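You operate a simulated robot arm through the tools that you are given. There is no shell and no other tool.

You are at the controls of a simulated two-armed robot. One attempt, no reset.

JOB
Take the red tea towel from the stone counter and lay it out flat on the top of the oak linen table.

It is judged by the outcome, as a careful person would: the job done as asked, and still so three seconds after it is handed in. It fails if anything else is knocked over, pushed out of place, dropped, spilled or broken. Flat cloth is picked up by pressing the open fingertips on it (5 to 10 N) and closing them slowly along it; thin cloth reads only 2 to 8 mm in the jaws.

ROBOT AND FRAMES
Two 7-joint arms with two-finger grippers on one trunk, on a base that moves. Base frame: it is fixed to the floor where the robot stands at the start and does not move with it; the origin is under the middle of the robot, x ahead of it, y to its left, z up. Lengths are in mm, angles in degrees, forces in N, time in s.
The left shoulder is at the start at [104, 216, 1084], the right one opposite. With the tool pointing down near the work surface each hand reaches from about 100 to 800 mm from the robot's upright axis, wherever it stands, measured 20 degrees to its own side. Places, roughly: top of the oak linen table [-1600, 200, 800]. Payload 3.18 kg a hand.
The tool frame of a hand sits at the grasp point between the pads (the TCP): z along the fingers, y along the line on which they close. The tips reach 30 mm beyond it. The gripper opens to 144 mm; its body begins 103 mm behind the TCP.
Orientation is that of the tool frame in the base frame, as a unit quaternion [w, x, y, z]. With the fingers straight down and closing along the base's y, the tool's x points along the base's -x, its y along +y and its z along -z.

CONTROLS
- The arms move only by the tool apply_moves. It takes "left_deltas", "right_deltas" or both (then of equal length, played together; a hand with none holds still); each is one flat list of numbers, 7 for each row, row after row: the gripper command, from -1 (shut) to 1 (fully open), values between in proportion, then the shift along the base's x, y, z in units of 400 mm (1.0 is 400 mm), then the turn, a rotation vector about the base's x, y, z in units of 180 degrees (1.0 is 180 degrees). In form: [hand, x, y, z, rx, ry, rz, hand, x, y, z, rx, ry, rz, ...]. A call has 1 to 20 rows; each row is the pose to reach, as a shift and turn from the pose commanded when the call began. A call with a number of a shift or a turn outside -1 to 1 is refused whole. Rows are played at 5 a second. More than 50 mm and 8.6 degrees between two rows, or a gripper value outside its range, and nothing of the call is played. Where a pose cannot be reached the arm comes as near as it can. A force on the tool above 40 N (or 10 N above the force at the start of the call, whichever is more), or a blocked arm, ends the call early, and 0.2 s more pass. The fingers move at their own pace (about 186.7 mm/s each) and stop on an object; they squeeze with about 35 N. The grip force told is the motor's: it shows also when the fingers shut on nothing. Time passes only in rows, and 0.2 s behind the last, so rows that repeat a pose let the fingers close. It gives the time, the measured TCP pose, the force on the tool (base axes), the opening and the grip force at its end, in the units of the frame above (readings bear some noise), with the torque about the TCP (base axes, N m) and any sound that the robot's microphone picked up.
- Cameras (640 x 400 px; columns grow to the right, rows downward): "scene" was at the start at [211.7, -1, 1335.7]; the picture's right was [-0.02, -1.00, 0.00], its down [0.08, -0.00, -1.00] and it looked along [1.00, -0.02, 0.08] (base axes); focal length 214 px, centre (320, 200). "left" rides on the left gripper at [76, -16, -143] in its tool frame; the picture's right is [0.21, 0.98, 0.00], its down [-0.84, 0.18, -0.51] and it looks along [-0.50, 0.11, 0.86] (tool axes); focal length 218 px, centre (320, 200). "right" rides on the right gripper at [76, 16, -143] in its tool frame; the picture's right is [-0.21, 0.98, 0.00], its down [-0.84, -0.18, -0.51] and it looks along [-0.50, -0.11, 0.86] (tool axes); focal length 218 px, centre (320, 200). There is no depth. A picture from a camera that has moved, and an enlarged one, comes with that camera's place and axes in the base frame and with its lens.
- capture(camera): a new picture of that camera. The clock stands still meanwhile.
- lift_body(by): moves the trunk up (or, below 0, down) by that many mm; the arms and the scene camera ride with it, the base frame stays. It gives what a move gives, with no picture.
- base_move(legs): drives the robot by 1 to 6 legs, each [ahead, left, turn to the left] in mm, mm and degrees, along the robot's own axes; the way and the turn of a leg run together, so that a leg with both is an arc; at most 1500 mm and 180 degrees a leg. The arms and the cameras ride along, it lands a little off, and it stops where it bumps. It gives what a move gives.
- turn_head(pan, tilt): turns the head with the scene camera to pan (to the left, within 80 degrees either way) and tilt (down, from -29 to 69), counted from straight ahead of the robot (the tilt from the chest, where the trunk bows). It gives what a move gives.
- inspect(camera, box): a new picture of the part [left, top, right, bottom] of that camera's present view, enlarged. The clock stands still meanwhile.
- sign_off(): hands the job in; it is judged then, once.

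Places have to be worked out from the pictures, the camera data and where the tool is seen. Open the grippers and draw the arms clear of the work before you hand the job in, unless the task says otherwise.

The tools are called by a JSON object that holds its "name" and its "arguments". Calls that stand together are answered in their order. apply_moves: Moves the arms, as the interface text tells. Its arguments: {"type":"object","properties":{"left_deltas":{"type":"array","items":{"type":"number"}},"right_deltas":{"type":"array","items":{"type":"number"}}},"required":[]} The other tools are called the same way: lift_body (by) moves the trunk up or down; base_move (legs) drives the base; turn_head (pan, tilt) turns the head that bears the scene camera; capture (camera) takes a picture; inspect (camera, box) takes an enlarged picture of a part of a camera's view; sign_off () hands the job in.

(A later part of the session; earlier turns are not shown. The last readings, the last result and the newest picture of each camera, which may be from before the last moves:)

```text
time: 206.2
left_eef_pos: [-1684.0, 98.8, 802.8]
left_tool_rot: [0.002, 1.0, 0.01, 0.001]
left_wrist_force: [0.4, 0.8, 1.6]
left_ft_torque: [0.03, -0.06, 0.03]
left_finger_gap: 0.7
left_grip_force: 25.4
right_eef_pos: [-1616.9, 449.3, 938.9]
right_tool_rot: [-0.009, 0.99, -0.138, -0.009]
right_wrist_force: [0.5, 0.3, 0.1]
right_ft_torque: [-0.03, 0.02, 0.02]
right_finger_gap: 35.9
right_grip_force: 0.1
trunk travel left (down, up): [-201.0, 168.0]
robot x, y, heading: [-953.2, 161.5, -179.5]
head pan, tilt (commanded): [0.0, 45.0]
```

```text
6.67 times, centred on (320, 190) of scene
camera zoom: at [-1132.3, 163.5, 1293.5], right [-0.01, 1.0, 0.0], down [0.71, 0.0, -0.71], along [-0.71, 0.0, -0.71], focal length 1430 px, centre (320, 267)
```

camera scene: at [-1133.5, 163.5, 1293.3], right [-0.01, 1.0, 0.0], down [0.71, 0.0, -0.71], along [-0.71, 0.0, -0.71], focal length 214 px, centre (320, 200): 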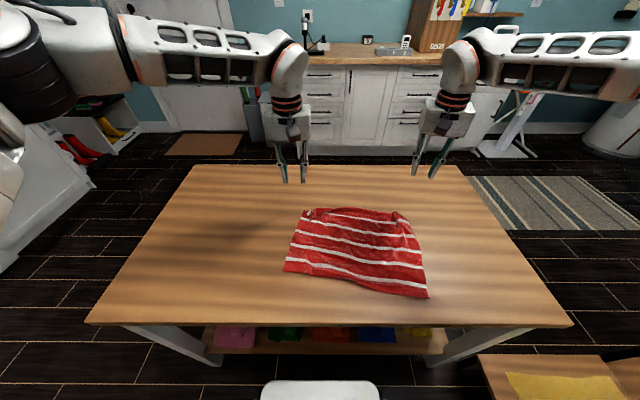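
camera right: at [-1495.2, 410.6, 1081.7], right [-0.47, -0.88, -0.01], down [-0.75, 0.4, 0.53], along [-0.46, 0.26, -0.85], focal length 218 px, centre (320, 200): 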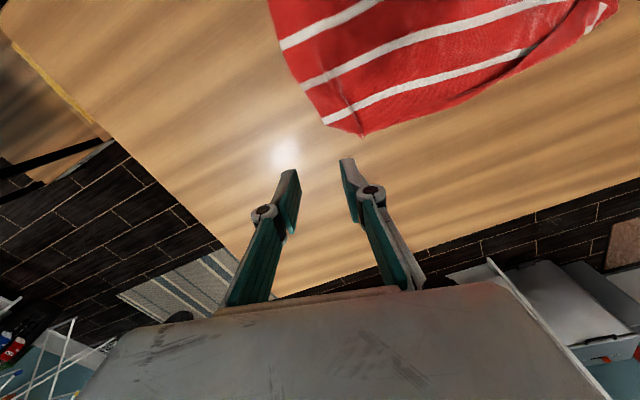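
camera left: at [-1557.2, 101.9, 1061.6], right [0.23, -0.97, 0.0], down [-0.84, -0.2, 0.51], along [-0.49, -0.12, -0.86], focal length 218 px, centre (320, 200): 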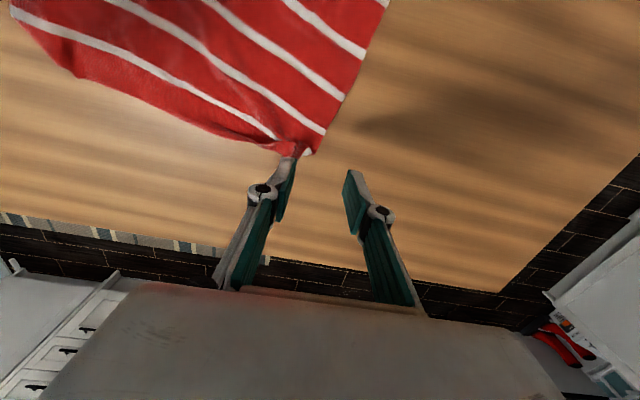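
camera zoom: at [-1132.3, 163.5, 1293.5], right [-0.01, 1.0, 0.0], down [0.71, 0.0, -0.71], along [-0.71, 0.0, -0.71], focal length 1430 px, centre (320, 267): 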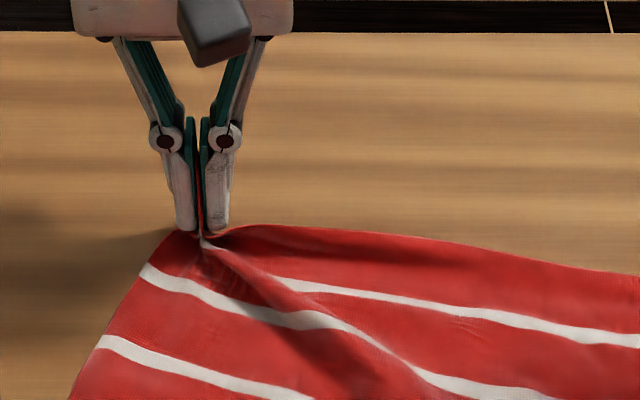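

{"name": "apply_moves", "arguments": {"left_deltas": [-1, -0.01, 0, -0.015, 0, 0, 0, -0.92, -0.015, 0, -0.018, 0, 0, 0, -0.8, -0.015, 0, -0.018, 0, 0, 0, -0.6, -0.015, 0, -0.015, 0, 0, 0, -0.4, -0.015, 0, 0, 0, 0, 0, -0.4, -0.01, 0, 0.08, 0, 0, 0, -0.4, 0.03, -0.02, 0.18, 0, 0, 0, -0.4, 0.1, -0.04, 0.26, 0, 0, 0]}}

{"name": "inspect", "arguments": {"camera": "left", "box": [180, 60, 380, 185]}}

{"name": "inspect", "arguments": {"camera": "scene", "box": [280, 160, 360, 220]}}

{"name": "inspect", "arguments": {"camera": "scene", "box": [260, 160, 460, 310]}}

```text
time: 208.0
left_eef_pos: [-1642.2, 80.9, 909.8]
left_tool_rot: [0.002, 1.0, 0.011, -0.001]
left_wrist_force: [0.6, -0.4, -0.4]
left_ft_torque: [0.01, 0.05, 0.02]
left_finger_gap: 43.1
left_grip_force: 0.2
right_eef_pos: [-1614.8, 449.5, 942.1]
right_tool_rot: [-0.008, 0.99, -0.138, -0.011]
right_wrist_force: [-0.1, 0.7, 0.9]
right_ft_torque: [0.01, 0.03, 0.03]
right_finger_gap: 36.3
right_grip_force: 0.0
trunk travel left (down, up): [-201.0, 168.0]
robot x, y, heading: [-954.5, 166.4, -179.7]
head pan, tilt (commanded): [0.0, 45.0]
```

```text
3.20 times, centred on (280, 122) of left
camera zoom: at [-1565.4, 100.4, 1051.9], right [0.23, -0.97, 0.0], down [-0.84, -0.2, 0.51], along [-0.5, -0.12, -0.86], focal length 698 px, centre (448, 448)
```

zoom: 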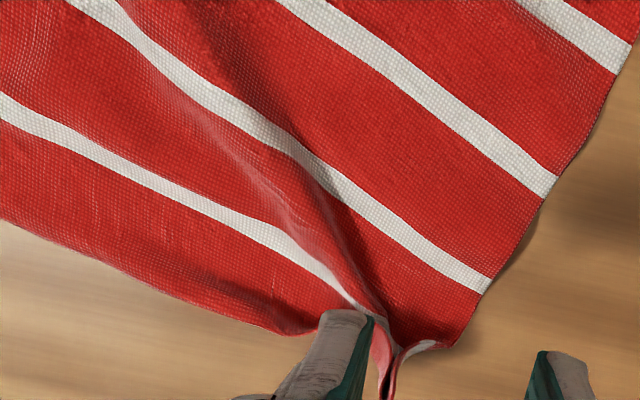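

```text
6.67 times, centred on (320, 190) of scene
camera zoom: at [-1131.1, 163.0, 1293.8], right [-0.01, 1.0, 0.0], down [0.71, 0.0, -0.71], along [-0.71, 0.0, -0.71], focal length 1430 px, centre (320, 267)
```

zoom: 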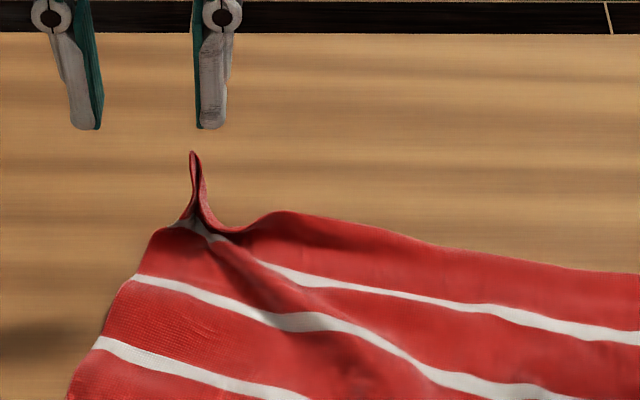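

```text
2.67 times, centred on (360, 235) of scene
camera zoom: at [-1131.1, 163.0, 1293.8], right [-0.01, 1.0, 0.0], down [0.71, 0.0, -0.71], along [-0.71, 0.0, -0.71], focal length 572 px, centre (213, 107)
```

zoom: 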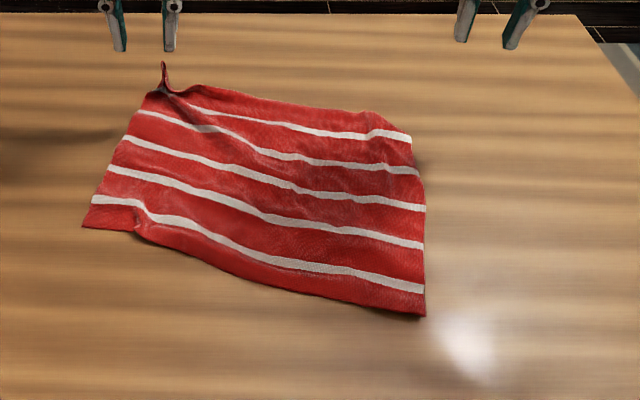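

The far hem at R now sticks out in a small pleat. I'll stretch the cloth by pressing fingertips near opposite corners and drawing outward, starting with the near corners S and P' to pull the towel straight and closer to me.

{"name": "apply_moves", "arguments": {"left_deltas": [-0.8, 0.06, -0.015, -0.03, 0, 0, 0, -0.8, 0.13, -0.03, -0.06, 0, 0, 0, -0.8, 0.2, -0.05, -0.1, 0, 0, 0, -0.8, 0.27, -0.07, -0.14, 0, 0, 0, -0.8, 0.33, -0.085, -0.17, 0, 0, 0, -0.8, 0.38, -0.095, -0.2, 0, 0, 0], "right_deltas": [-0.8, 0.09, -0.04, -0.05, 0, 0, 0, -0.8, 0.18, -0.08, -0.1, 0, 0, 0, -0.8, 0.27, -0.12, -0.15, 0, 0, 0, -0.8, 0.36, -0.16, -0.2, 0, 0, 0, -0.8, 0.45, -0.2, -0.24, 0, 0, 0, -0.8, 0.53, -0.239, -0.28, 0, 0, 0]}}

{"name": "capture", "arguments": {"camera": "scene"}}

{"name": "inspect", "arguments": {"camera": "left", "box": [200, 80, 440, 230]}}

{"name": "inspect", "arguments": {"camera": "right", "box": [200, 80, 440, 230]}}

```text
time: 209.4
left_eef_pos: [-1490.7, 43.0, 827.3]
left_tool_rot: [0.001, 1.0, 0.01, 0.0]
left_wrist_force: [0.0, 0.1, -0.1]
left_ft_torque: [-0.02, 0.04, 0.01]
left_finger_gap: 14.4
left_grip_force: 0.0
right_eef_pos: [-1401.2, 354.4, 826.0]
right_tool_rot: [-0.008, 0.99, -0.14, -0.009]
right_wrist_force: [0.7, -0.4, -0.3]
right_ft_torque: [-0.01, -0.01, -0.03]
right_finger_gap: 14.4
right_grip_force: 0.0
trunk travel left (down, up): [-201.0, 168.0]
robot x, y, heading: [-958.2, 163.4, -180.0]
head pan, tilt (commanded): [0.0, 45.0]
```

```text
taken
camera scene: at [-1132.5, 163.1, 1293.4], right [-0.01, 1.0, 0.0], down [0.71, 0.0, -0.71], along [-0.71, 0.0, -0.71], focal length 214 px, centre (320, 200)
```

scene: 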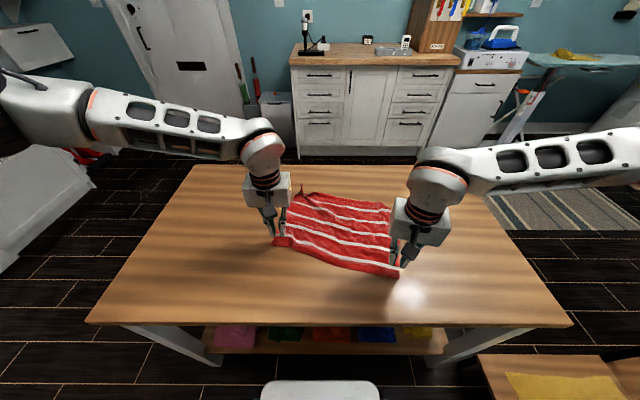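

```text
2.67 times, centred on (320, 155) of left
camera zoom: at [-1413.6, 61.7, 970.3], right [0.23, -0.97, 0.0], down [-0.84, -0.2, 0.51], along [-0.49, -0.12, -0.86], focal length 582 px, centre (320, 320)
```

zoom: 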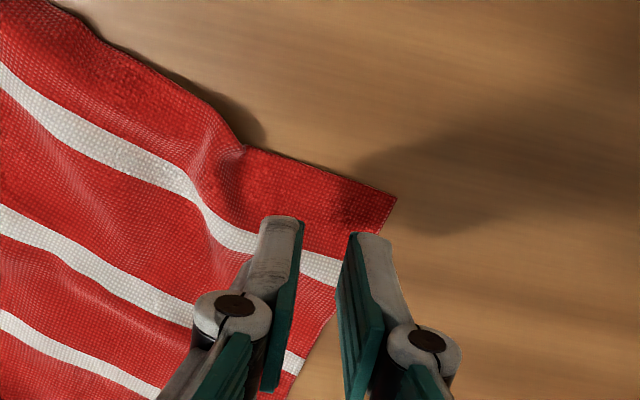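

```text
2.67 times, centred on (320, 155) of right
camera zoom: at [-1331.3, 315.3, 967.4], right [-0.47, -0.88, -0.01], down [-0.75, 0.4, 0.53], along [-0.46, 0.26, -0.85], focal length 582 px, centre (320, 320)
```

zoom: 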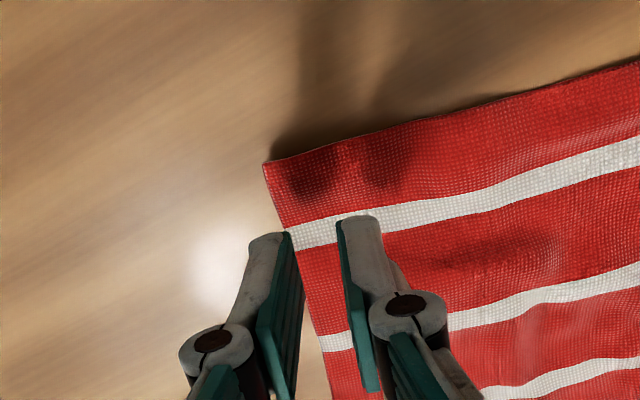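

Both near corners are flat and the fingertips are placed just inside them. I'll press down lightly.

{"name": "apply_moves", "arguments": {"left_deltas": [-0.8, 0, 0, -0.04, 0, 0, 0, -0.8, 0, 0, -0.075, 0, 0, 0, -0.8, 0, 0, -0.085, 0, 0, 0], "right_deltas": [-0.8, 0, 0, -0.04, 0, 0, 0, -0.8, 0, 0, -0.072, 0, 0, 0, -0.8, 0, 0, -0.082, 0, 0, 0]}}

```text
time: 210.2
left_eef_pos: [-1493.1, 44.9, 792.8]
left_tool_rot: [0.002, 1.0, 0.01, 0.0]
left_wrist_force: [0.4, -0.3, 0.6]
left_ft_torque: [0.02, 0.03, -0.03]
left_finger_gap: 14.3
left_grip_force: 0.0
right_eef_pos: [-1403.9, 355.6, 794.5]
right_tool_rot: [-0.008, 0.99, -0.139, -0.009]
right_wrist_force: [-0.2, 0.0, -0.2]
right_ft_torque: [-0.02, 0.0, -0.01]
right_finger_gap: 14.7
right_grip_force: 0.1
trunk travel left (down, up): [-201.0, 168.0]
robot x, y, heading: [-957.0, 165.0, -179.6]
head pan, tilt (commanded): [0.0, 45.0]
```

{"name": "apply_moves", "arguments": {"left_deltas": [-0.8, 0, 0, -0.006, 0, 0, 0, -0.8, 0, 0, -0.01, 0, 0, 0], "right_deltas": [-0.8, 0, 0, -0.008, 0, 0, 0, -0.8, 0, 0, -0.013, 0, 0, 0]}}

```text
time: 210.8
left_eef_pos: [-1492.3, 44.3, 791.5]
left_tool_rot: [0.002, 1.0, 0.01, -0.001]
left_wrist_force: [-0.4, 0.4, 0.6]
left_ft_torque: [0.0, 0.01, -0.02]
left_finger_gap: 14.5
left_grip_force: 0.1
right_eef_pos: [-1403.9, 353.3, 789.5]
right_tool_rot: [-0.008, 0.99, -0.139, -0.011]
right_wrist_force: [0.6, 0.4, 7.1]
right_ft_torque: [0.0, -0.08, 0.04]
right_finger_gap: 14.2
right_grip_force: 0.1
trunk travel left (down, up): [-201.0, 168.0]
robot x, y, heading: [-956.1, 162.6, -180.0]
head pan, tilt (commanded): [0.0, 45.0]
```

{"name": "apply_moves", "arguments": {"left_deltas": [-0.8, 0, 0, -0.007, 0, 0, 0, -0.8, 0, -0.005, -0.009, 0, 0, 0, -0.8, 0.03, -0.01, -0.009, 0, 0, 0, -0.8, 0.07, -0.015, -0.009, 0, 0, 0, -0.8, 0.11, -0.02, -0.009, 0, 0, 0, -0.8, 0.15, -0.025, -0.009, 0, 0, 0, -0.8, 0.19, -0.03, -0.009, 0, 0, 0, -0.8, 0.22, -0.035, -0.009, 0, 0, 0], "right_deltas": [-0.8, 0, 0, 0, 0, 0, 0, -0.8, 0, 0.005, 0, 0, 0, 0, -0.8, 0.01, 0.01, 0, 0, 0, 0, -0.8, 0.025, 0.015, 0, 0, 0, 0, -0.8, 0.04, 0.02, 0, 0, 0, 0, -0.8, 0.055, 0.025, 0, 0, 0, 0, -0.8, 0.07, 0.03, 0, 0, 0, 0, -0.8, 0.085, 0.035, 0, 0, 0, 0]}}

{"name": "capture", "arguments": {"camera": "scene"}}

{"name": "inspect", "arguments": {"camera": "scene", "box": [240, 170, 440, 320]}}

```text
time: 212.6
left_eef_pos: [-1405.2, 31.4, 788.3]
left_tool_rot: [0.001, 1.0, 0.009, -0.003]
left_wrist_force: [-8.1, 2.3, 35.8]
left_ft_torque: [0.23, 0.12, 0.02]
left_finger_gap: 11.6
left_grip_force: 0.1
right_eef_pos: [-1370.4, 369.6, 791.0]
right_tool_rot: [-0.009, 0.99, -0.14, -0.011]
right_wrist_force: [0.5, -0.1, 0.6]
right_ft_torque: [0.01, 0.01, 0.03]
right_finger_gap: 14.4
right_grip_force: 0.0
trunk travel left (down, up): [-201.0, 168.0]
robot x, y, heading: [-956.4, 163.1, -179.8]
head pan, tilt (commanded): [0.0, 45.0]
```

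```text
taken
camera scene: at [-1130.9, 164.2, 1293.8], right [-0.01, 1.0, 0.0], down [0.71, 0.0, -0.71], along [-0.71, 0.0, -0.71], focal length 214 px, centre (320, 200)
```

scene: 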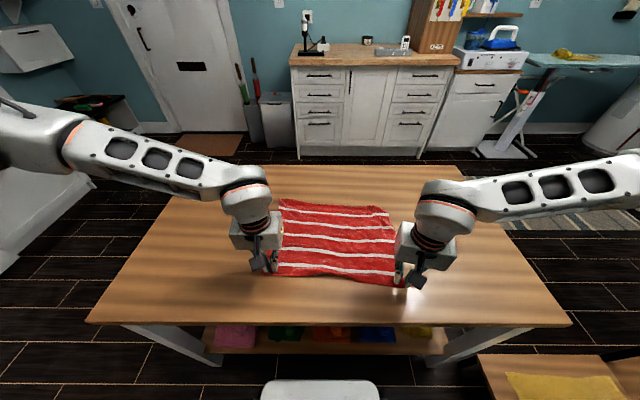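

```text
2.67 times, centred on (340, 245) of scene
camera zoom: at [-1130.9, 164.2, 1293.8], right [-0.01, 1.0, 0.0], down [0.71, 0.0, -0.71], along [-0.71, 0.0, -0.71], focal length 572 px, centre (267, 80)
```

zoom: 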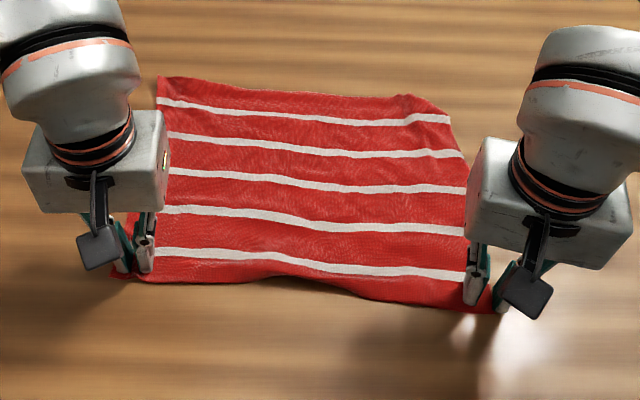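

The press-and-drag worked very well: the stripes are straight and the far-left corner has opened. I'll lift both hands off and look.

{"name": "apply_moves", "arguments": {"left_deltas": [-0.8, 0, 0, 0.01, 0, 0, 0, -0.8, 0, 0, 0.06, 0, 0, 0, -0.8, 0, -0.05, 0.15, 0, 0, 0, -0.8, 0, -0.12, 0.25, 0, 0, 0, -0.8, 0, -0.2, 0.3, 0, 0, 0], "right_deltas": [-0.8, 0, 0, 0.01, 0, 0, 0, -0.8, 0, 0, 0.06, 0, 0, 0, -0.8, 0, 0.05, 0.15, 0, 0, 0, -0.8, 0, 0.12, 0.25, 0, 0, 0, -0.8, 0, 0.2, 0.3, 0, 0, 0]}}

{"name": "inspect", "arguments": {"camera": "scene", "box": [250, 180, 430, 310]}}

{"name": "capture", "arguments": {"camera": "left"}}

{"name": "capture", "arguments": {"camera": "right"}}

```text
time: 213.8
left_eef_pos: [-1404.5, -50.0, 904.2]
left_tool_rot: [0.003, 1.0, 0.01, 0.001]
left_wrist_force: [0.3, -1.0, 0.3]
left_ft_torque: [0.01, 0.0, -0.02]
left_finger_gap: 14.2
left_grip_force: 0.1
right_eef_pos: [-1371.8, 443.9, 909.5]
right_tool_rot: [-0.008, 0.99, -0.139, -0.009]
right_wrist_force: [-0.7, 0.1, -0.2]
right_ft_torque: [0.0, 0.02, -0.03]
right_finger_gap: 14.3
right_grip_force: 0.1
trunk travel left (down, up): [-201.0, 168.0]
robot x, y, heading: [-954.8, 163.8, -180.0]
head pan, tilt (commanded): [0.0, 45.0]
```

```text
3.08 times, centred on (340, 245) of scene
camera zoom: at [-1131.6, 163.2, 1293.6], right [-0.01, 1.0, 0.0], down [0.71, 0.0, -0.71], along [-0.71, 0.0, -0.71], focal length 660 px, centre (258, 62)
```

zoom: 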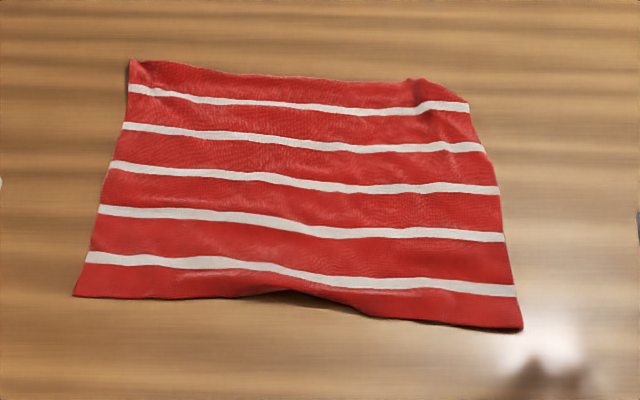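

```text
taken
camera left: at [-1326.7, -31.6, 1047.7], right [0.23, -0.97, 0.0], down [-0.84, -0.19, 0.51], along [-0.49, -0.12, -0.86], focal length 218 px, centre (320, 200)
```

left: 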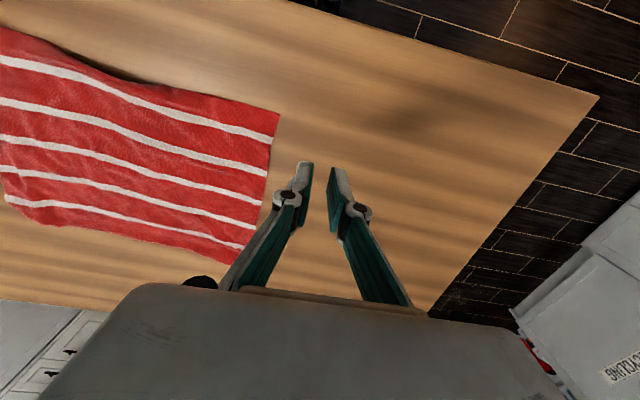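

```text
taken
camera right: at [-1299.3, 405.8, 1049.7], right [-0.47, -0.88, -0.01], down [-0.75, 0.4, 0.53], along [-0.46, 0.26, -0.85], focal length 218 px, centre (320, 200)
```

right: 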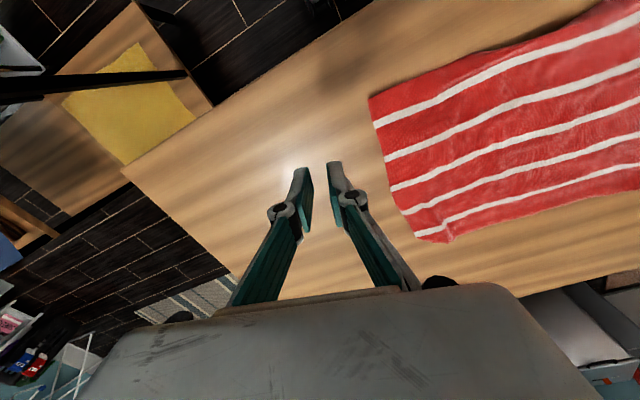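

Now it's very nearly flat; only the far-right corner Q is puckered and the near edge bulges slightly. I'll look closely at Q.

{"name": "inspect", "arguments": {"camera": "right", "box": [370, 160, 530, 270]}}

{"name": "inspect", "arguments": {"camera": "scene", "box": [350, 175, 410, 230]}}

{"name": "inspect", "arguments": {"camera": "scene", "box": [260, 240, 420, 300]}}

```text
3.64 times, centred on (450, 215) of right
camera zoom: at [-1299.3, 405.8, 1049.7], right [-0.47, -0.88, -0.01], down [-0.75, 0.4, 0.53], along [-0.46, 0.26, -0.85], focal length 794 px, centre (-153, 146)
```

zoom: 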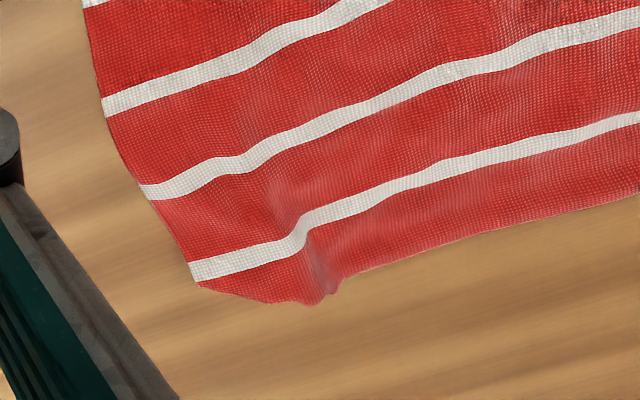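

```text
7.27 times, centred on (380, 202) of scene
camera zoom: at [-1131.6, 163.2, 1293.6], right [-0.01, 1.0, 0.0], down [0.71, 0.0, -0.71], along [-0.71, 0.0, -0.71], focal length 1560 px, centre (-116, 182)
```

zoom: 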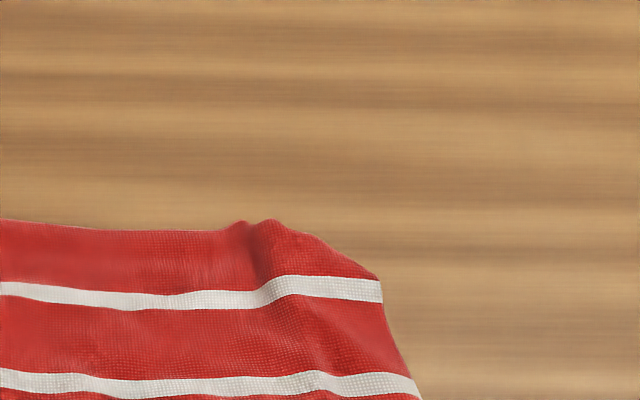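

```text
4.00 times, centred on (340, 270) of scene
camera zoom: at [-1131.6, 163.2, 1293.6], right [-0.01, 1.0, 0.0], down [0.71, 0.0, -0.71], along [-0.71, 0.0, -0.71], focal length 858 px, centre (240, -80)
```

zoom: 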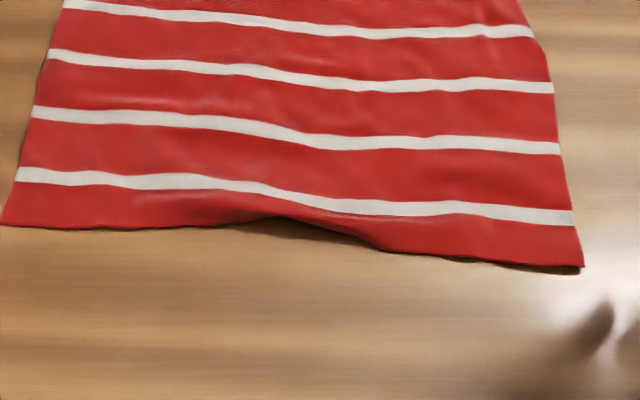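

Corner Q's tip is tucked under, with a small ridge at about (-1620,336). I'll pinch the ridge, lift it so the tucked tip drops free, then set it down again.

{"name": "apply_moves", "arguments": {"right_deltas": [-0.5, -0.09, -0.04, 0, 0, 0, 0, -0.5, -0.18, -0.08, 0, 0, 0, 0, -0.5, -0.27, -0.12, 0, 0, 0, 0, -0.5, -0.36, -0.16, -0.02, 0, 0, 0, -0.5, -0.45, -0.2, -0.05, 0, 0, 0, -0.5, -0.53, -0.24, -0.1, 0, 0, 0, -0.5, -0.6, -0.27, -0.15, 0, 0, 0, -0.5, -0.6, -0.27, -0.22, 0, 0, 0]}}

{"name": "inspect", "arguments": {"camera": "right", "box": [200, 80, 440, 230]}}

{"name": "inspect", "arguments": {"camera": "scene", "box": [330, 160, 420, 230]}}

```text
time: 215.6
left_eef_pos: [-1406.6, -50.2, 903.9]
left_tool_rot: [0.001, 1.0, 0.01, 0.0]
left_wrist_force: [0.2, 0.2, -0.2]
left_ft_torque: [-0.02, -0.02, 0.01]
left_finger_gap: 14.1
left_grip_force: 0.0
right_eef_pos: [-1609.2, 339.4, 821.8]
right_tool_rot: [-0.008, 0.99, -0.139, -0.009]
right_wrist_force: [-0.6, -0.5, 0.3]
right_ft_torque: [-0.05, -0.03, 0.0]
right_finger_gap: 36.1
right_grip_force: 0.1
trunk travel left (down, up): [-201.0, 168.0]
robot x, y, heading: [-955.4, 167.2, -179.5]
head pan, tilt (commanded): [0.0, 45.0]
```

```text
2.67 times, centred on (320, 155) of right
camera zoom: at [-1538.4, 300.8, 960.9], right [-0.47, -0.88, -0.01], down [-0.75, 0.4, 0.53], along [-0.46, 0.25, -0.85], focal length 582 px, centre (320, 320)
```

zoom: 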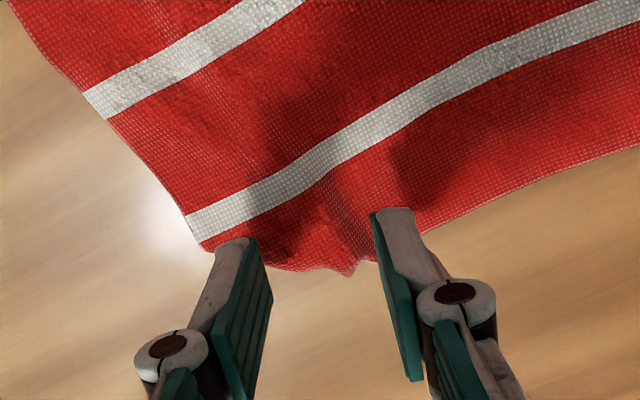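

```text
5.71 times, centred on (375, 195) of scene
camera zoom: at [-1132.8, 163.9, 1293.3], right [-0.01, 1.0, 0.0], down [0.71, 0.0, -0.71], along [-0.71, 0.0, -0.71], focal length 1226 px, centre (6, 229)
```

zoom: 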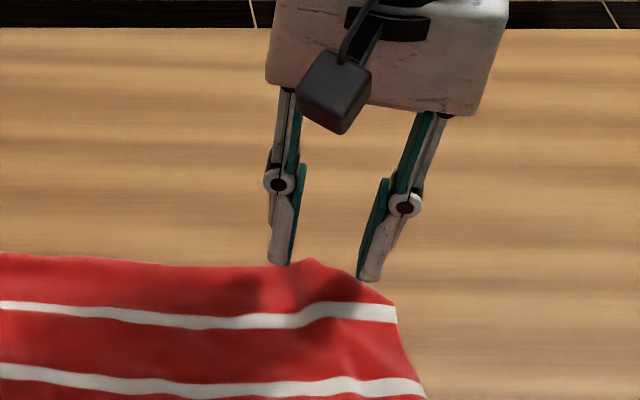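

{"name": "apply_moves", "arguments": {"right_deltas": [-0.5, -0.015, 0.005, -0.03, 0, 0, 0, -0.5, -0.015, 0.005, -0.06, 0, 0, 0, -0.5, -0.015, 0.005, -0.07, 0, 0, 0]}}

{"name": "apply_moves", "arguments": {"right_deltas": [-0.5, 0, 0, -0.004, 0, 0, 0, -0.56, 0, 0, -0.006, 0, 0, 0, -0.62, 0, 0, -0.006, 0, 0, 0, -0.68, 0, 0, -0.006, 0, 0, 0, -0.74, 0, 0, -0.006, 0, 0, 0]}}

{"name": "inspect", "arguments": {"camera": "right", "box": [200, 80, 440, 230]}}

```text
time: 216.4
left_eef_pos: [-1405.7, -49.7, 904.0]
left_tool_rot: [0.002, 1.0, 0.01, 0.0]
left_wrist_force: [0.5, 1.0, 0.1]
left_ft_torque: [-0.01, -0.02, -0.02]
left_finger_gap: 14.2
left_grip_force: 0.0
right_eef_pos: [-1616.7, 340.9, 793.8]
right_tool_rot: [-0.007, 0.99, -0.139, -0.01]
right_wrist_force: [-0.3, -0.1, 0.0]
right_ft_torque: [-0.01, 0.03, -0.03]
right_finger_gap: 36.1
right_grip_force: 0.0
trunk travel left (down, up): [-201.0, 168.0]
robot x, y, heading: [-958.8, 166.1, -179.8]
head pan, tilt (commanded): [0.0, 45.0]
```

```text
time: 217.6
left_eef_pos: [-1404.8, -49.5, 905.4]
left_tool_rot: [0.001, 1.0, 0.01, 0.0]
left_wrist_force: [0.1, -0.3, 0.3]
left_ft_torque: [0.02, 0.0, 0.01]
left_finger_gap: 14.4
left_grip_force: 0.1
right_eef_pos: [-1616.4, 341.7, 791.1]
right_tool_rot: [-0.008, 0.99, -0.14, -0.009]
right_wrist_force: [0.4, 0.7, 0.1]
right_ft_torque: [0.02, -0.02, -0.03]
right_finger_gap: 18.5
right_grip_force: 0.2
trunk travel left (down, up): [-201.0, 168.0]
robot x, y, heading: [-954.7, 165.2, -179.8]
head pan, tilt (commanded): [0.0, 45.0]
```

```text
2.67 times, centred on (320, 155) of right
camera zoom: at [-1544.8, 302.4, 931.7], right [-0.47, -0.88, -0.01], down [-0.75, 0.4, 0.53], along [-0.46, 0.26, -0.85], focal length 582 px, centre (320, 320)
```

zoom: 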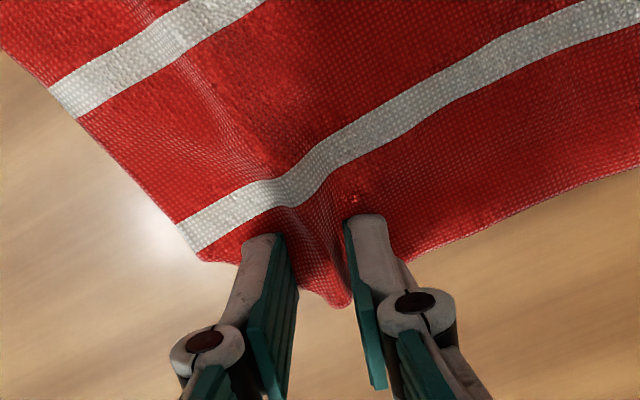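

{"name": "apply_moves", "arguments": {"right_deltas": [-0.74, 0, 0, -0.006, 0, 0, 0, -0.8, 0, 0, -0.009, 0, 0, 0, -0.86, 0, 0, -0.009, 0, 0, 0, -0.92, 0, 0, -0.009, 0, 0, 0, -1, 0, 0, -0.007, 0, 0, 0, -1, 0, 0, -0.003, 0, 0, 0, -1, 0, 0, 0, 0, 0, 0]}}

{"name": "inspect", "arguments": {"camera": "right", "box": [200, 80, 440, 230]}}

```text
time: 219.2
left_eef_pos: [-1404.8, -50.0, 902.8]
left_tool_rot: [0.002, 1.0, 0.011, 0.0]
left_wrist_force: [0.3, 0.7, -0.3]
left_ft_torque: [-0.01, 0.0, 0.0]
left_finger_gap: 14.4
left_grip_force: 0.2
right_eef_pos: [-1615.3, 342.3, 790.5]
right_tool_rot: [-0.007, 0.99, -0.139, -0.009]
right_wrist_force: [0.7, -1.5, 1.6]
right_ft_torque: [-0.07, 0.01, 0.0]
right_finger_gap: 3.8
right_grip_force: 29.1
trunk travel left (down, up): [-201.0, 168.0]
robot x, y, heading: [-954.8, 164.6, -179.5]
head pan, tilt (commanded): [0.0, 45.0]
```

```text
2.67 times, centred on (320, 155) of right
camera zoom: at [-1544.6, 302.7, 930.7], right [-0.47, -0.88, -0.01], down [-0.75, 0.4, 0.53], along [-0.46, 0.26, -0.85], focal length 582 px, centre (320, 320)
```

zoom: 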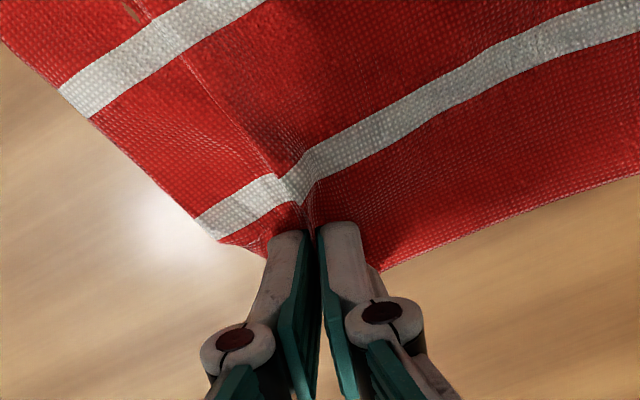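

Gripped (3.8 mm). I'll lift about 100 mm and check for the tucked corner underneath.

{"name": "apply_moves", "arguments": {"right_deltas": [-1, 0, 0, 0.05, 0, 0, 0, -1, 0.01, 0, 0.12, 0, 0, 0, -1, 0.03, 0, 0.2, 0, 0, 0, -1, 0.05, 0, 0.27, 0, 0, 0, -1, 0.05, 0, 0.27, 0, 0, 0]}}

{"name": "inspect", "arguments": {"camera": "right", "box": [200, 50, 440, 200]}}

{"name": "inspect", "arguments": {"camera": "scene", "box": [330, 160, 420, 230]}}

```text
time: 220.4
left_eef_pos: [-1405.1, -48.5, 904.6]
left_tool_rot: [0.002, 1.0, 0.01, 0.0]
left_wrist_force: [-0.4, 0.2, 0.1]
left_ft_torque: [0.0, -0.02, -0.03]
left_finger_gap: 14.6
left_grip_force: 0.0
right_eef_pos: [-1595.7, 339.3, 899.3]
right_tool_rot: [-0.009, 0.99, -0.139, -0.009]
right_wrist_force: [-0.2, 0.6, -0.1]
right_ft_torque: [-0.03, 0.01, -0.02]
right_finger_gap: 3.3
right_grip_force: 28.6
trunk travel left (down, up): [-201.0, 168.0]
robot x, y, heading: [-955.6, 163.2, -179.6]
head pan, tilt (commanded): [0.0, 45.0]
```

```text
2.67 times, centred on (320, 125) of right
camera zoom: at [-1524.9, 301.2, 1039.8], right [-0.47, -0.88, -0.01], down [-0.75, 0.4, 0.53], along [-0.46, 0.26, -0.85], focal length 582 px, centre (320, 400)
```

zoom: 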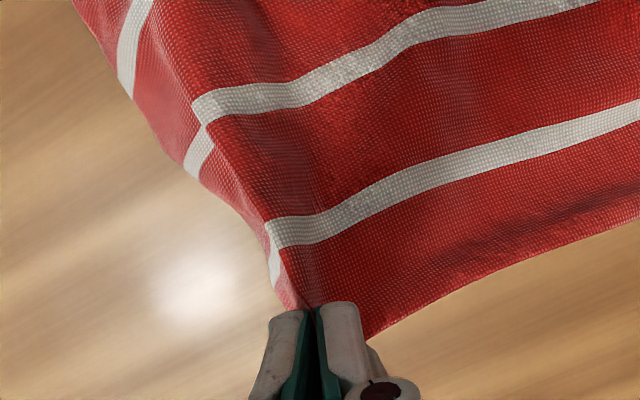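

```text
5.71 times, centred on (375, 195) of scene
camera zoom: at [-1132.8, 163.5, 1293.2], right [-0.01, 1.0, 0.0], down [0.71, 0.0, -0.71], along [-0.71, 0.0, -0.71], focal length 1226 px, centre (6, 229)
```

zoom: 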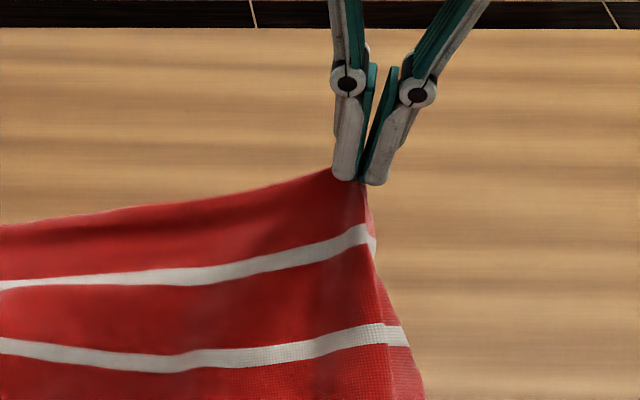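

No tuck: Q's corner is just bunched in a pucker. I'll carry it out to where the corner belongs (about (-1640,375)), set it down and release.

{"name": "apply_moves", "arguments": {"right_deltas": [-1, -0.02, 0.025, -0.04, 0, 0, 0, -1, -0.05, 0.05, -0.1, 0, 0, 0, -1, -0.08, 0.075, -0.17, 0, 0, 0, -1, -0.1, 0.09, -0.23, 0, 0, 0, -1, -0.1, 0.095, -0.265, 0, 0, 0]}}

{"name": "inspect", "arguments": {"camera": "scene", "box": [250, 170, 430, 300]}}

{"name": "inspect", "arguments": {"camera": "right", "box": [200, 80, 440, 230]}}

```text
time: 221.6
left_eef_pos: [-1404.7, -48.8, 904.0]
left_tool_rot: [0.002, 1.0, 0.01, 0.0]
left_wrist_force: [-0.5, -0.1, 0.4]
left_ft_torque: [0.0, 0.01, 0.04]
left_finger_gap: 14.5
left_grip_force: 0.0
right_eef_pos: [-1635.0, 379.9, 793.1]
right_tool_rot: [-0.009, 0.99, -0.138, -0.01]
right_wrist_force: [-0.2, -0.2, -2.3]
right_ft_torque: [-0.04, 0.03, 0.03]
right_finger_gap: 3.0
right_grip_force: 28.6
trunk travel left (down, up): [-201.0, 168.0]
robot x, y, heading: [-953.2, 161.4, -179.6]
head pan, tilt (commanded): [0.0, 45.0]
```

```text
3.08 times, centred on (340, 235) of scene
camera zoom: at [-1132.3, 163.5, 1293.5], right [-0.01, 1.0, 0.0], down [0.71, 0.0, -0.71], along [-0.71, 0.0, -0.71], focal length 660 px, centre (258, 92)
```

zoom: 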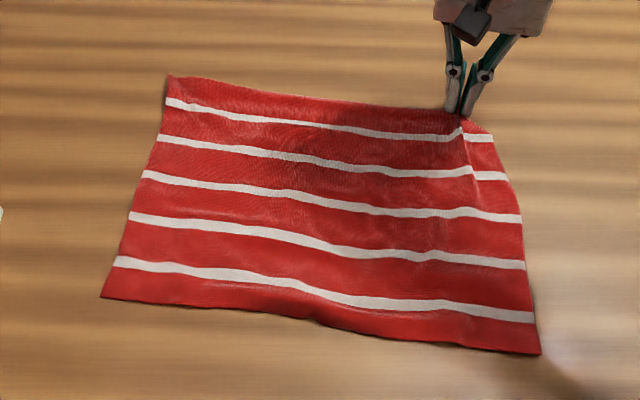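

```text
2.67 times, centred on (320, 155) of right
camera zoom: at [-1564.2, 340.9, 933.9], right [-0.47, -0.88, -0.01], down [-0.75, 0.4, 0.53], along [-0.46, 0.25, -0.85], focal length 582 px, centre (320, 320)
```

zoom: 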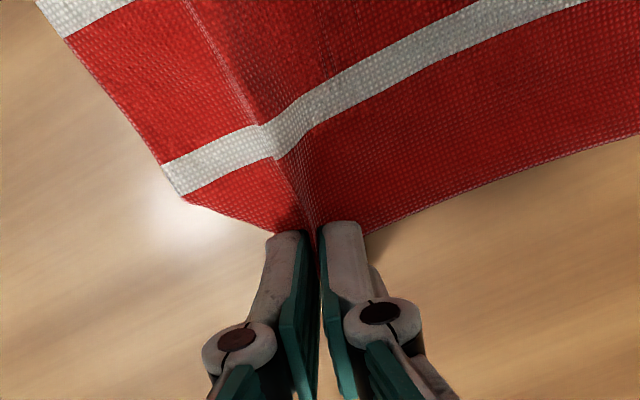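

I'll release here, then press just right of the ridge and drag it outward with the left hand pinning the far-left side, to open the pucker.

{"name": "apply_moves", "arguments": {"left_deltas": [-0.8, -0.08, 0.06, 0, 0, 0, 0, -0.8, -0.17, 0.12, 0, 0, 0, 0, -0.8, -0.26, 0.18, 0, 0, 0, 0, -0.8, -0.35, 0.24, 0, 0, 0, 0, -0.8, -0.43, 0.3, -0.03, 0, 0, 0, -0.8, -0.51, 0.36, -0.08, 0, 0, 0, -0.8, -0.54, 0.38, -0.14, 0, 0, 0, -0.8, -0.54, 0.38, -0.2, 0, 0, 0], "right_deltas": [-0.9, 0, 0, 0, 0, 0, 0, -0.7, 0, 0, 0, 0, 0, 0, -0.5, 0, 0, 0, 0, 0, 0, -0.5, 0, 0, 0.05, 0, 0, 0, -0.5, 0, 0, 0.1, 0, 0, 0, -0.8, 0.03, 0.02, 0.1, 0, 0, 0, -0.9, 0.08, 0.035, 0.1, 0, 0, 0, -0.9, 0.08, 0.035, 0.07, 0, 0, 0]}}

{"name": "inspect", "arguments": {"camera": "right", "box": [200, 80, 440, 230]}}

{"name": "inspect", "arguments": {"camera": "scene", "box": [250, 170, 430, 300]}}

{"name": "inspect", "arguments": {"camera": "left", "box": [200, 80, 440, 230]}}

```text
time: 223.4
left_eef_pos: [-1620.0, 102.4, 823.8]
left_tool_rot: [0.003, 1.0, 0.01, 0.0]
left_wrist_force: [0.4, -0.7, -0.2]
left_ft_torque: [0.03, -0.01, -0.01]
left_finger_gap: 14.6
left_grip_force: 0.1
right_eef_pos: [-1603.7, 395.3, 821.2]
right_tool_rot: [-0.008, 0.99, -0.139, -0.009]
right_wrist_force: [-0.4, 0.0, 0.2]
right_ft_torque: [-0.02, -0.01, -0.01]
right_finger_gap: 6.9
right_grip_force: 0.1
trunk travel left (down, up): [-201.0, 168.0]
robot x, y, heading: [-956.5, 163.9, -179.7]
head pan, tilt (commanded): [0.0, 45.0]
```

```text
2.67 times, centred on (320, 155) of right
camera zoom: at [-1533.5, 354.7, 961.4], right [-0.47, -0.88, -0.01], down [-0.75, 0.4, 0.53], along [-0.46, 0.26, -0.85], focal length 582 px, centre (320, 320)
```

zoom: 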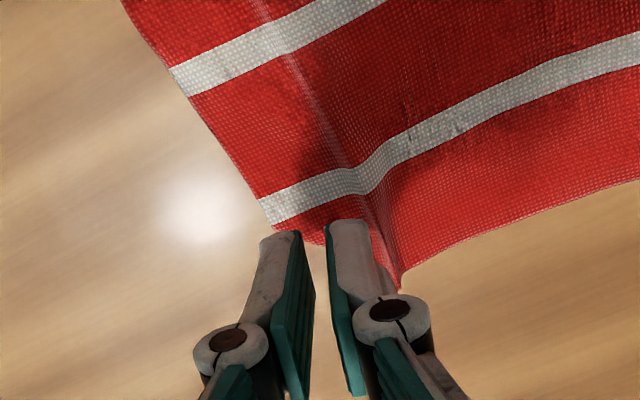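

```text
3.08 times, centred on (340, 235) of scene
camera zoom: at [-1133.5, 163.3, 1293.1], right [-0.01, 1.0, 0.0], down [0.71, 0.0, -0.71], along [-0.71, 0.0, -0.71], focal length 660 px, centre (258, 92)
```

zoom: 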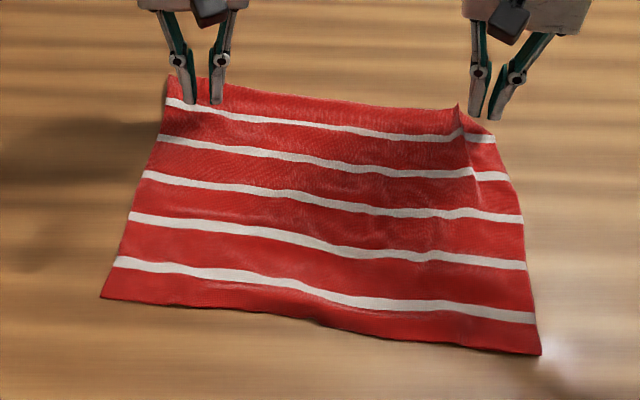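

```text
2.67 times, centred on (320, 155) of left
camera zoom: at [-1543.7, 120.5, 966.9], right [0.23, -0.97, 0.0], down [-0.84, -0.2, 0.51], along [-0.49, -0.12, -0.86], focal length 582 px, centre (320, 320)
```

zoom: 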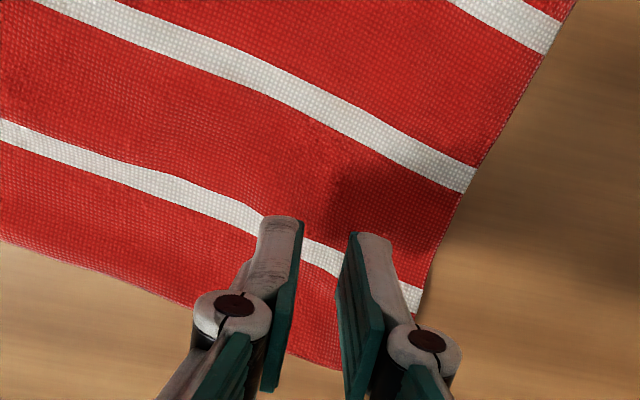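

Now the R corner is clean. I'll press both hands down gently: left to pin, right just outside the ridge.

{"name": "apply_moves", "arguments": {"left_deltas": [-0.8, 0, 0, -0.04, 0, 0, 0, -0.8, 0, 0, -0.075, 0, 0, 0, -0.8, 0, 0, -0.083, 0, 0, 0], "right_deltas": [-0.9, 0.015, 0.005, -0.03, 0, 0, 0, -0.9, 0.015, 0.005, -0.065, 0, 0, 0, -0.9, 0.015, 0.005, -0.077, 0, 0, 0]}}

{"name": "apply_moves", "arguments": {"left_deltas": [-0.8, 0, 0, -0.006, 0, 0, 0, -0.8, 0, 0, -0.009, 0, 0, 0], "right_deltas": [-0.9, 0, 0, -0.006, 0, 0, 0, -0.9, 0, 0, -0.009, 0, 0, 0]}}

```text
time: 224.2
left_eef_pos: [-1619.7, 103.7, 793.9]
left_tool_rot: [0.002, 1.0, 0.01, 0.0]
left_wrist_force: [0.3, 0.0, 0.2]
left_ft_torque: [0.0, -0.01, -0.01]
left_finger_gap: 14.5
left_grip_force: 0.0
right_eef_pos: [-1599.4, 394.6, 790.7]
right_tool_rot: [-0.008, 0.99, -0.14, -0.008]
right_wrist_force: [0.4, -0.1, 0.3]
right_ft_torque: [0.0, 0.0, -0.01]
right_finger_gap: 7.0
right_grip_force: 0.0
trunk travel left (down, up): [-201.0, 168.0]
robot x, y, heading: [-955.6, 164.0, -179.6]
head pan, tilt (commanded): [0.0, 45.0]
```

```text
time: 224.8
left_eef_pos: [-1619.9, 101.9, 789.3]
left_tool_rot: [0.002, 1.0, 0.01, -0.002]
left_wrist_force: [-0.2, -0.1, 0.1]
left_ft_torque: [0.01, -0.02, 0.04]
left_finger_gap: 14.1
left_grip_force: 0.1
right_eef_pos: [-1598.4, 395.6, 789.4]
right_tool_rot: [-0.008, 0.99, -0.139, -0.012]
right_wrist_force: [1.8, -0.4, 9.8]
right_ft_torque: [-0.1, 0.02, 0.02]
right_finger_gap: 6.5
right_grip_force: 0.1
trunk travel left (down, up): [-201.0, 168.0]
robot x, y, heading: [-959.3, 162.7, -179.9]
head pan, tilt (commanded): [0.0, 45.0]
```

{"name": "apply_moves", "arguments": {"left_deltas": [-0.8, 0, 0, -0.006, 0, 0, 0, -0.8, 0, 0, -0.008, 0, 0, 0, -0.8, 0, 0, -0.008, 0, 0, 0, -0.8, 0, 0, -0.008, 0, 0, 0, -0.8, 0, 0, -0.008, 0, 0, 0, -0.8, 0, 0, -0.008, 0, 0, 0, -0.8, 0, 0, -0.008, 0, 0, 0], "right_deltas": [-0.9, 0, 0, 0, 0, 0, 0, -0.9, -0.003, 0.015, 0, 0, 0, 0, -0.9, -0.006, 0.03, 0, 0, 0, 0, -0.9, -0.01, 0.045, 0, 0, 0, 0, -0.9, -0.015, 0.06, 0, 0, 0, 0, -0.9, -0.02, 0.075, 0, 0, 0, 0, -0.9, -0.025, 0.085, 0, 0, 0, 0]}}

{"name": "inspect", "arguments": {"camera": "scene", "box": [250, 170, 430, 300]}}

{"name": "inspect", "arguments": {"camera": "right", "box": [200, 80, 440, 230]}}

```text
time: 226.4
left_eef_pos: [-1618.8, 101.4, 789.2]
left_tool_rot: [0.001, 1.0, 0.011, -0.003]
left_wrist_force: [-5.4, 1.2, 24.0]
left_ft_torque: [0.1, 0.05, 0.01]
left_finger_gap: 14.0
left_grip_force: 0.0
right_eef_pos: [-1607.0, 430.0, 790.2]
right_tool_rot: [-0.008, 0.99, -0.14, -0.01]
right_wrist_force: [2.3, -2.6, 8.9]
right_ft_torque: [-0.13, 0.0, -0.01]
right_finger_gap: 7.1
right_grip_force: 0.0
trunk travel left (down, up): [-201.0, 168.0]
robot x, y, heading: [-954.8, 164.6, -179.7]
head pan, tilt (commanded): [0.0, 45.0]
```

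```text
3.08 times, centred on (340, 235) of scene
camera zoom: at [-1129.7, 163.3, 1294.1], right [-0.01, 1.0, 0.0], down [0.71, 0.0, -0.71], along [-0.71, 0.0, -0.71], focal length 660 px, centre (258, 92)
```

zoom: 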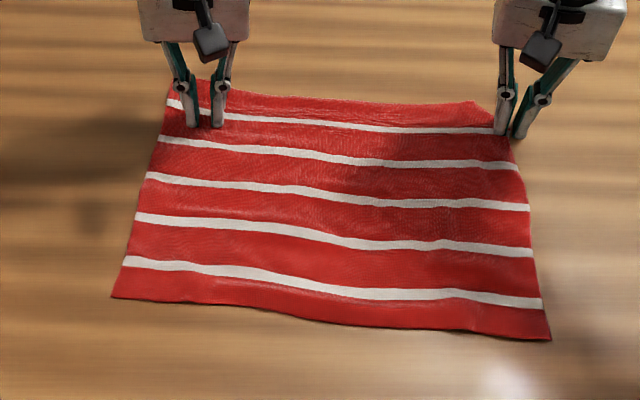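

```text
2.67 times, centred on (320, 155) of right
camera zoom: at [-1535.3, 390.9, 929.9], right [-0.47, -0.88, -0.01], down [-0.75, 0.4, 0.53], along [-0.46, 0.26, -0.85], focal length 582 px, centre (320, 320)
```

zoom: 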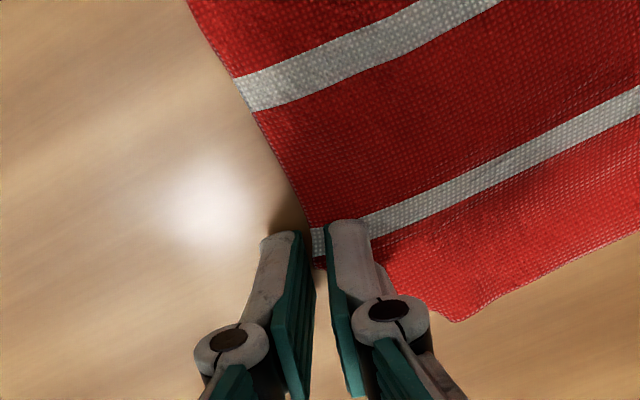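

The pucker is gone. I'll lift both hands straight up and check the result.

{"name": "apply_moves", "arguments": {"left_deltas": [-0.8, 0, 0, 0.01, 0, 0, 0, -0.8, 0, 0, 0.06, 0, 0, 0, -0.8, 0, 0, 0.15, 0, 0, 0, -0.8, 0.05, -0.06, 0.25, 0, 0, 0, -0.8, 0.1, -0.14, 0.32, 0, 0, 0], "right_deltas": [-0.9, 0, 0, 0.01, 0, 0, 0, -0.9, 0, 0, 0.06, 0, 0, 0, -0.9, 0, 0, 0.15, 0, 0, 0, -0.9, 0.05, 0.04, 0.25, 0, 0, 0, -0.9, 0.1, 0.1, 0.32, 0, 0, 0]}}

{"name": "inspect", "arguments": {"camera": "scene", "box": [250, 170, 430, 300]}}

{"name": "inspect", "arguments": {"camera": "scene", "box": [350, 180, 430, 240]}}

{"name": "inspect", "arguments": {"camera": "right", "box": [320, 60, 480, 180]}}

{"name": "capture", "arguments": {"camera": "left"}}

```text
refused: row 4 steps farther than a row can; nothing moved
```

```text
3.08 times, centred on (340, 235) of scene
camera zoom: at [-1129.7, 163.3, 1294.1], right [-0.01, 1.0, 0.0], down [0.71, 0.0, -0.71], along [-0.71, 0.0, -0.71], focal length 660 px, centre (258, 92)
```

zoom: 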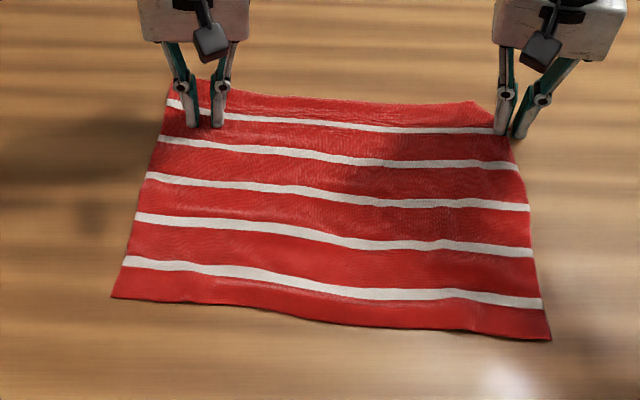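

```text
6.67 times, centred on (390, 210) of scene
camera zoom: at [-1129.7, 163.3, 1294.1], right [-0.01, 1.0, 0.0], down [0.71, 0.0, -0.71], along [-0.71, 0.0, -0.71], focal length 1430 px, centre (-147, 133)
```

zoom: 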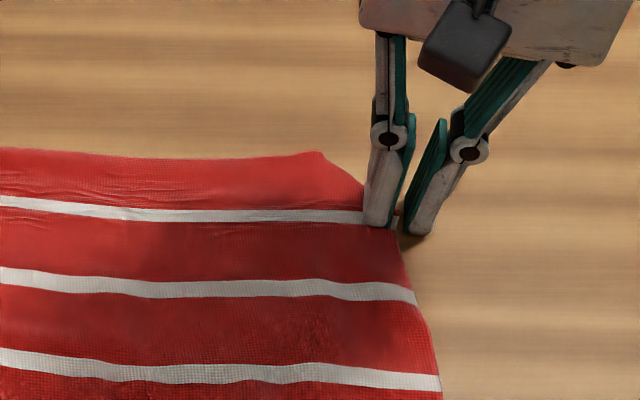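

```text
3.33 times, centred on (400, 120) of right
camera zoom: at [-1535.3, 390.9, 929.9], right [-0.47, -0.88, -0.01], down [-0.75, 0.4, 0.53], along [-0.46, 0.26, -0.85], focal length 728 px, centre (53, 467)
```

zoom: 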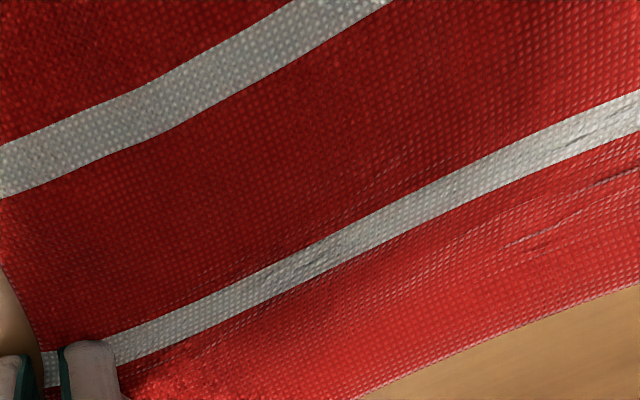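

```text
taken
camera left: at [-1541.8, 120.3, 931.8], right [0.23, -0.97, 0.0], down [-0.84, -0.2, 0.51], along [-0.5, -0.12, -0.86], focal length 218 px, centre (320, 200)
```

left: 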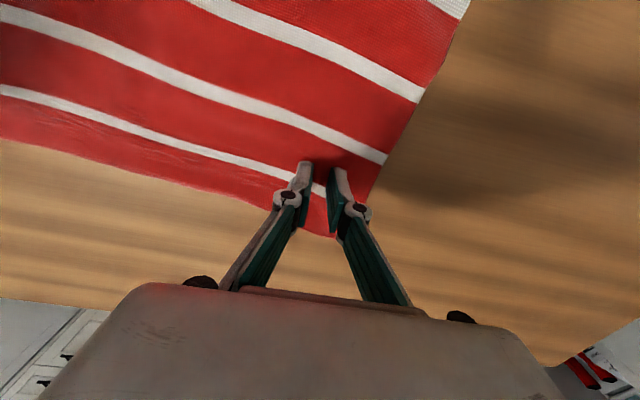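

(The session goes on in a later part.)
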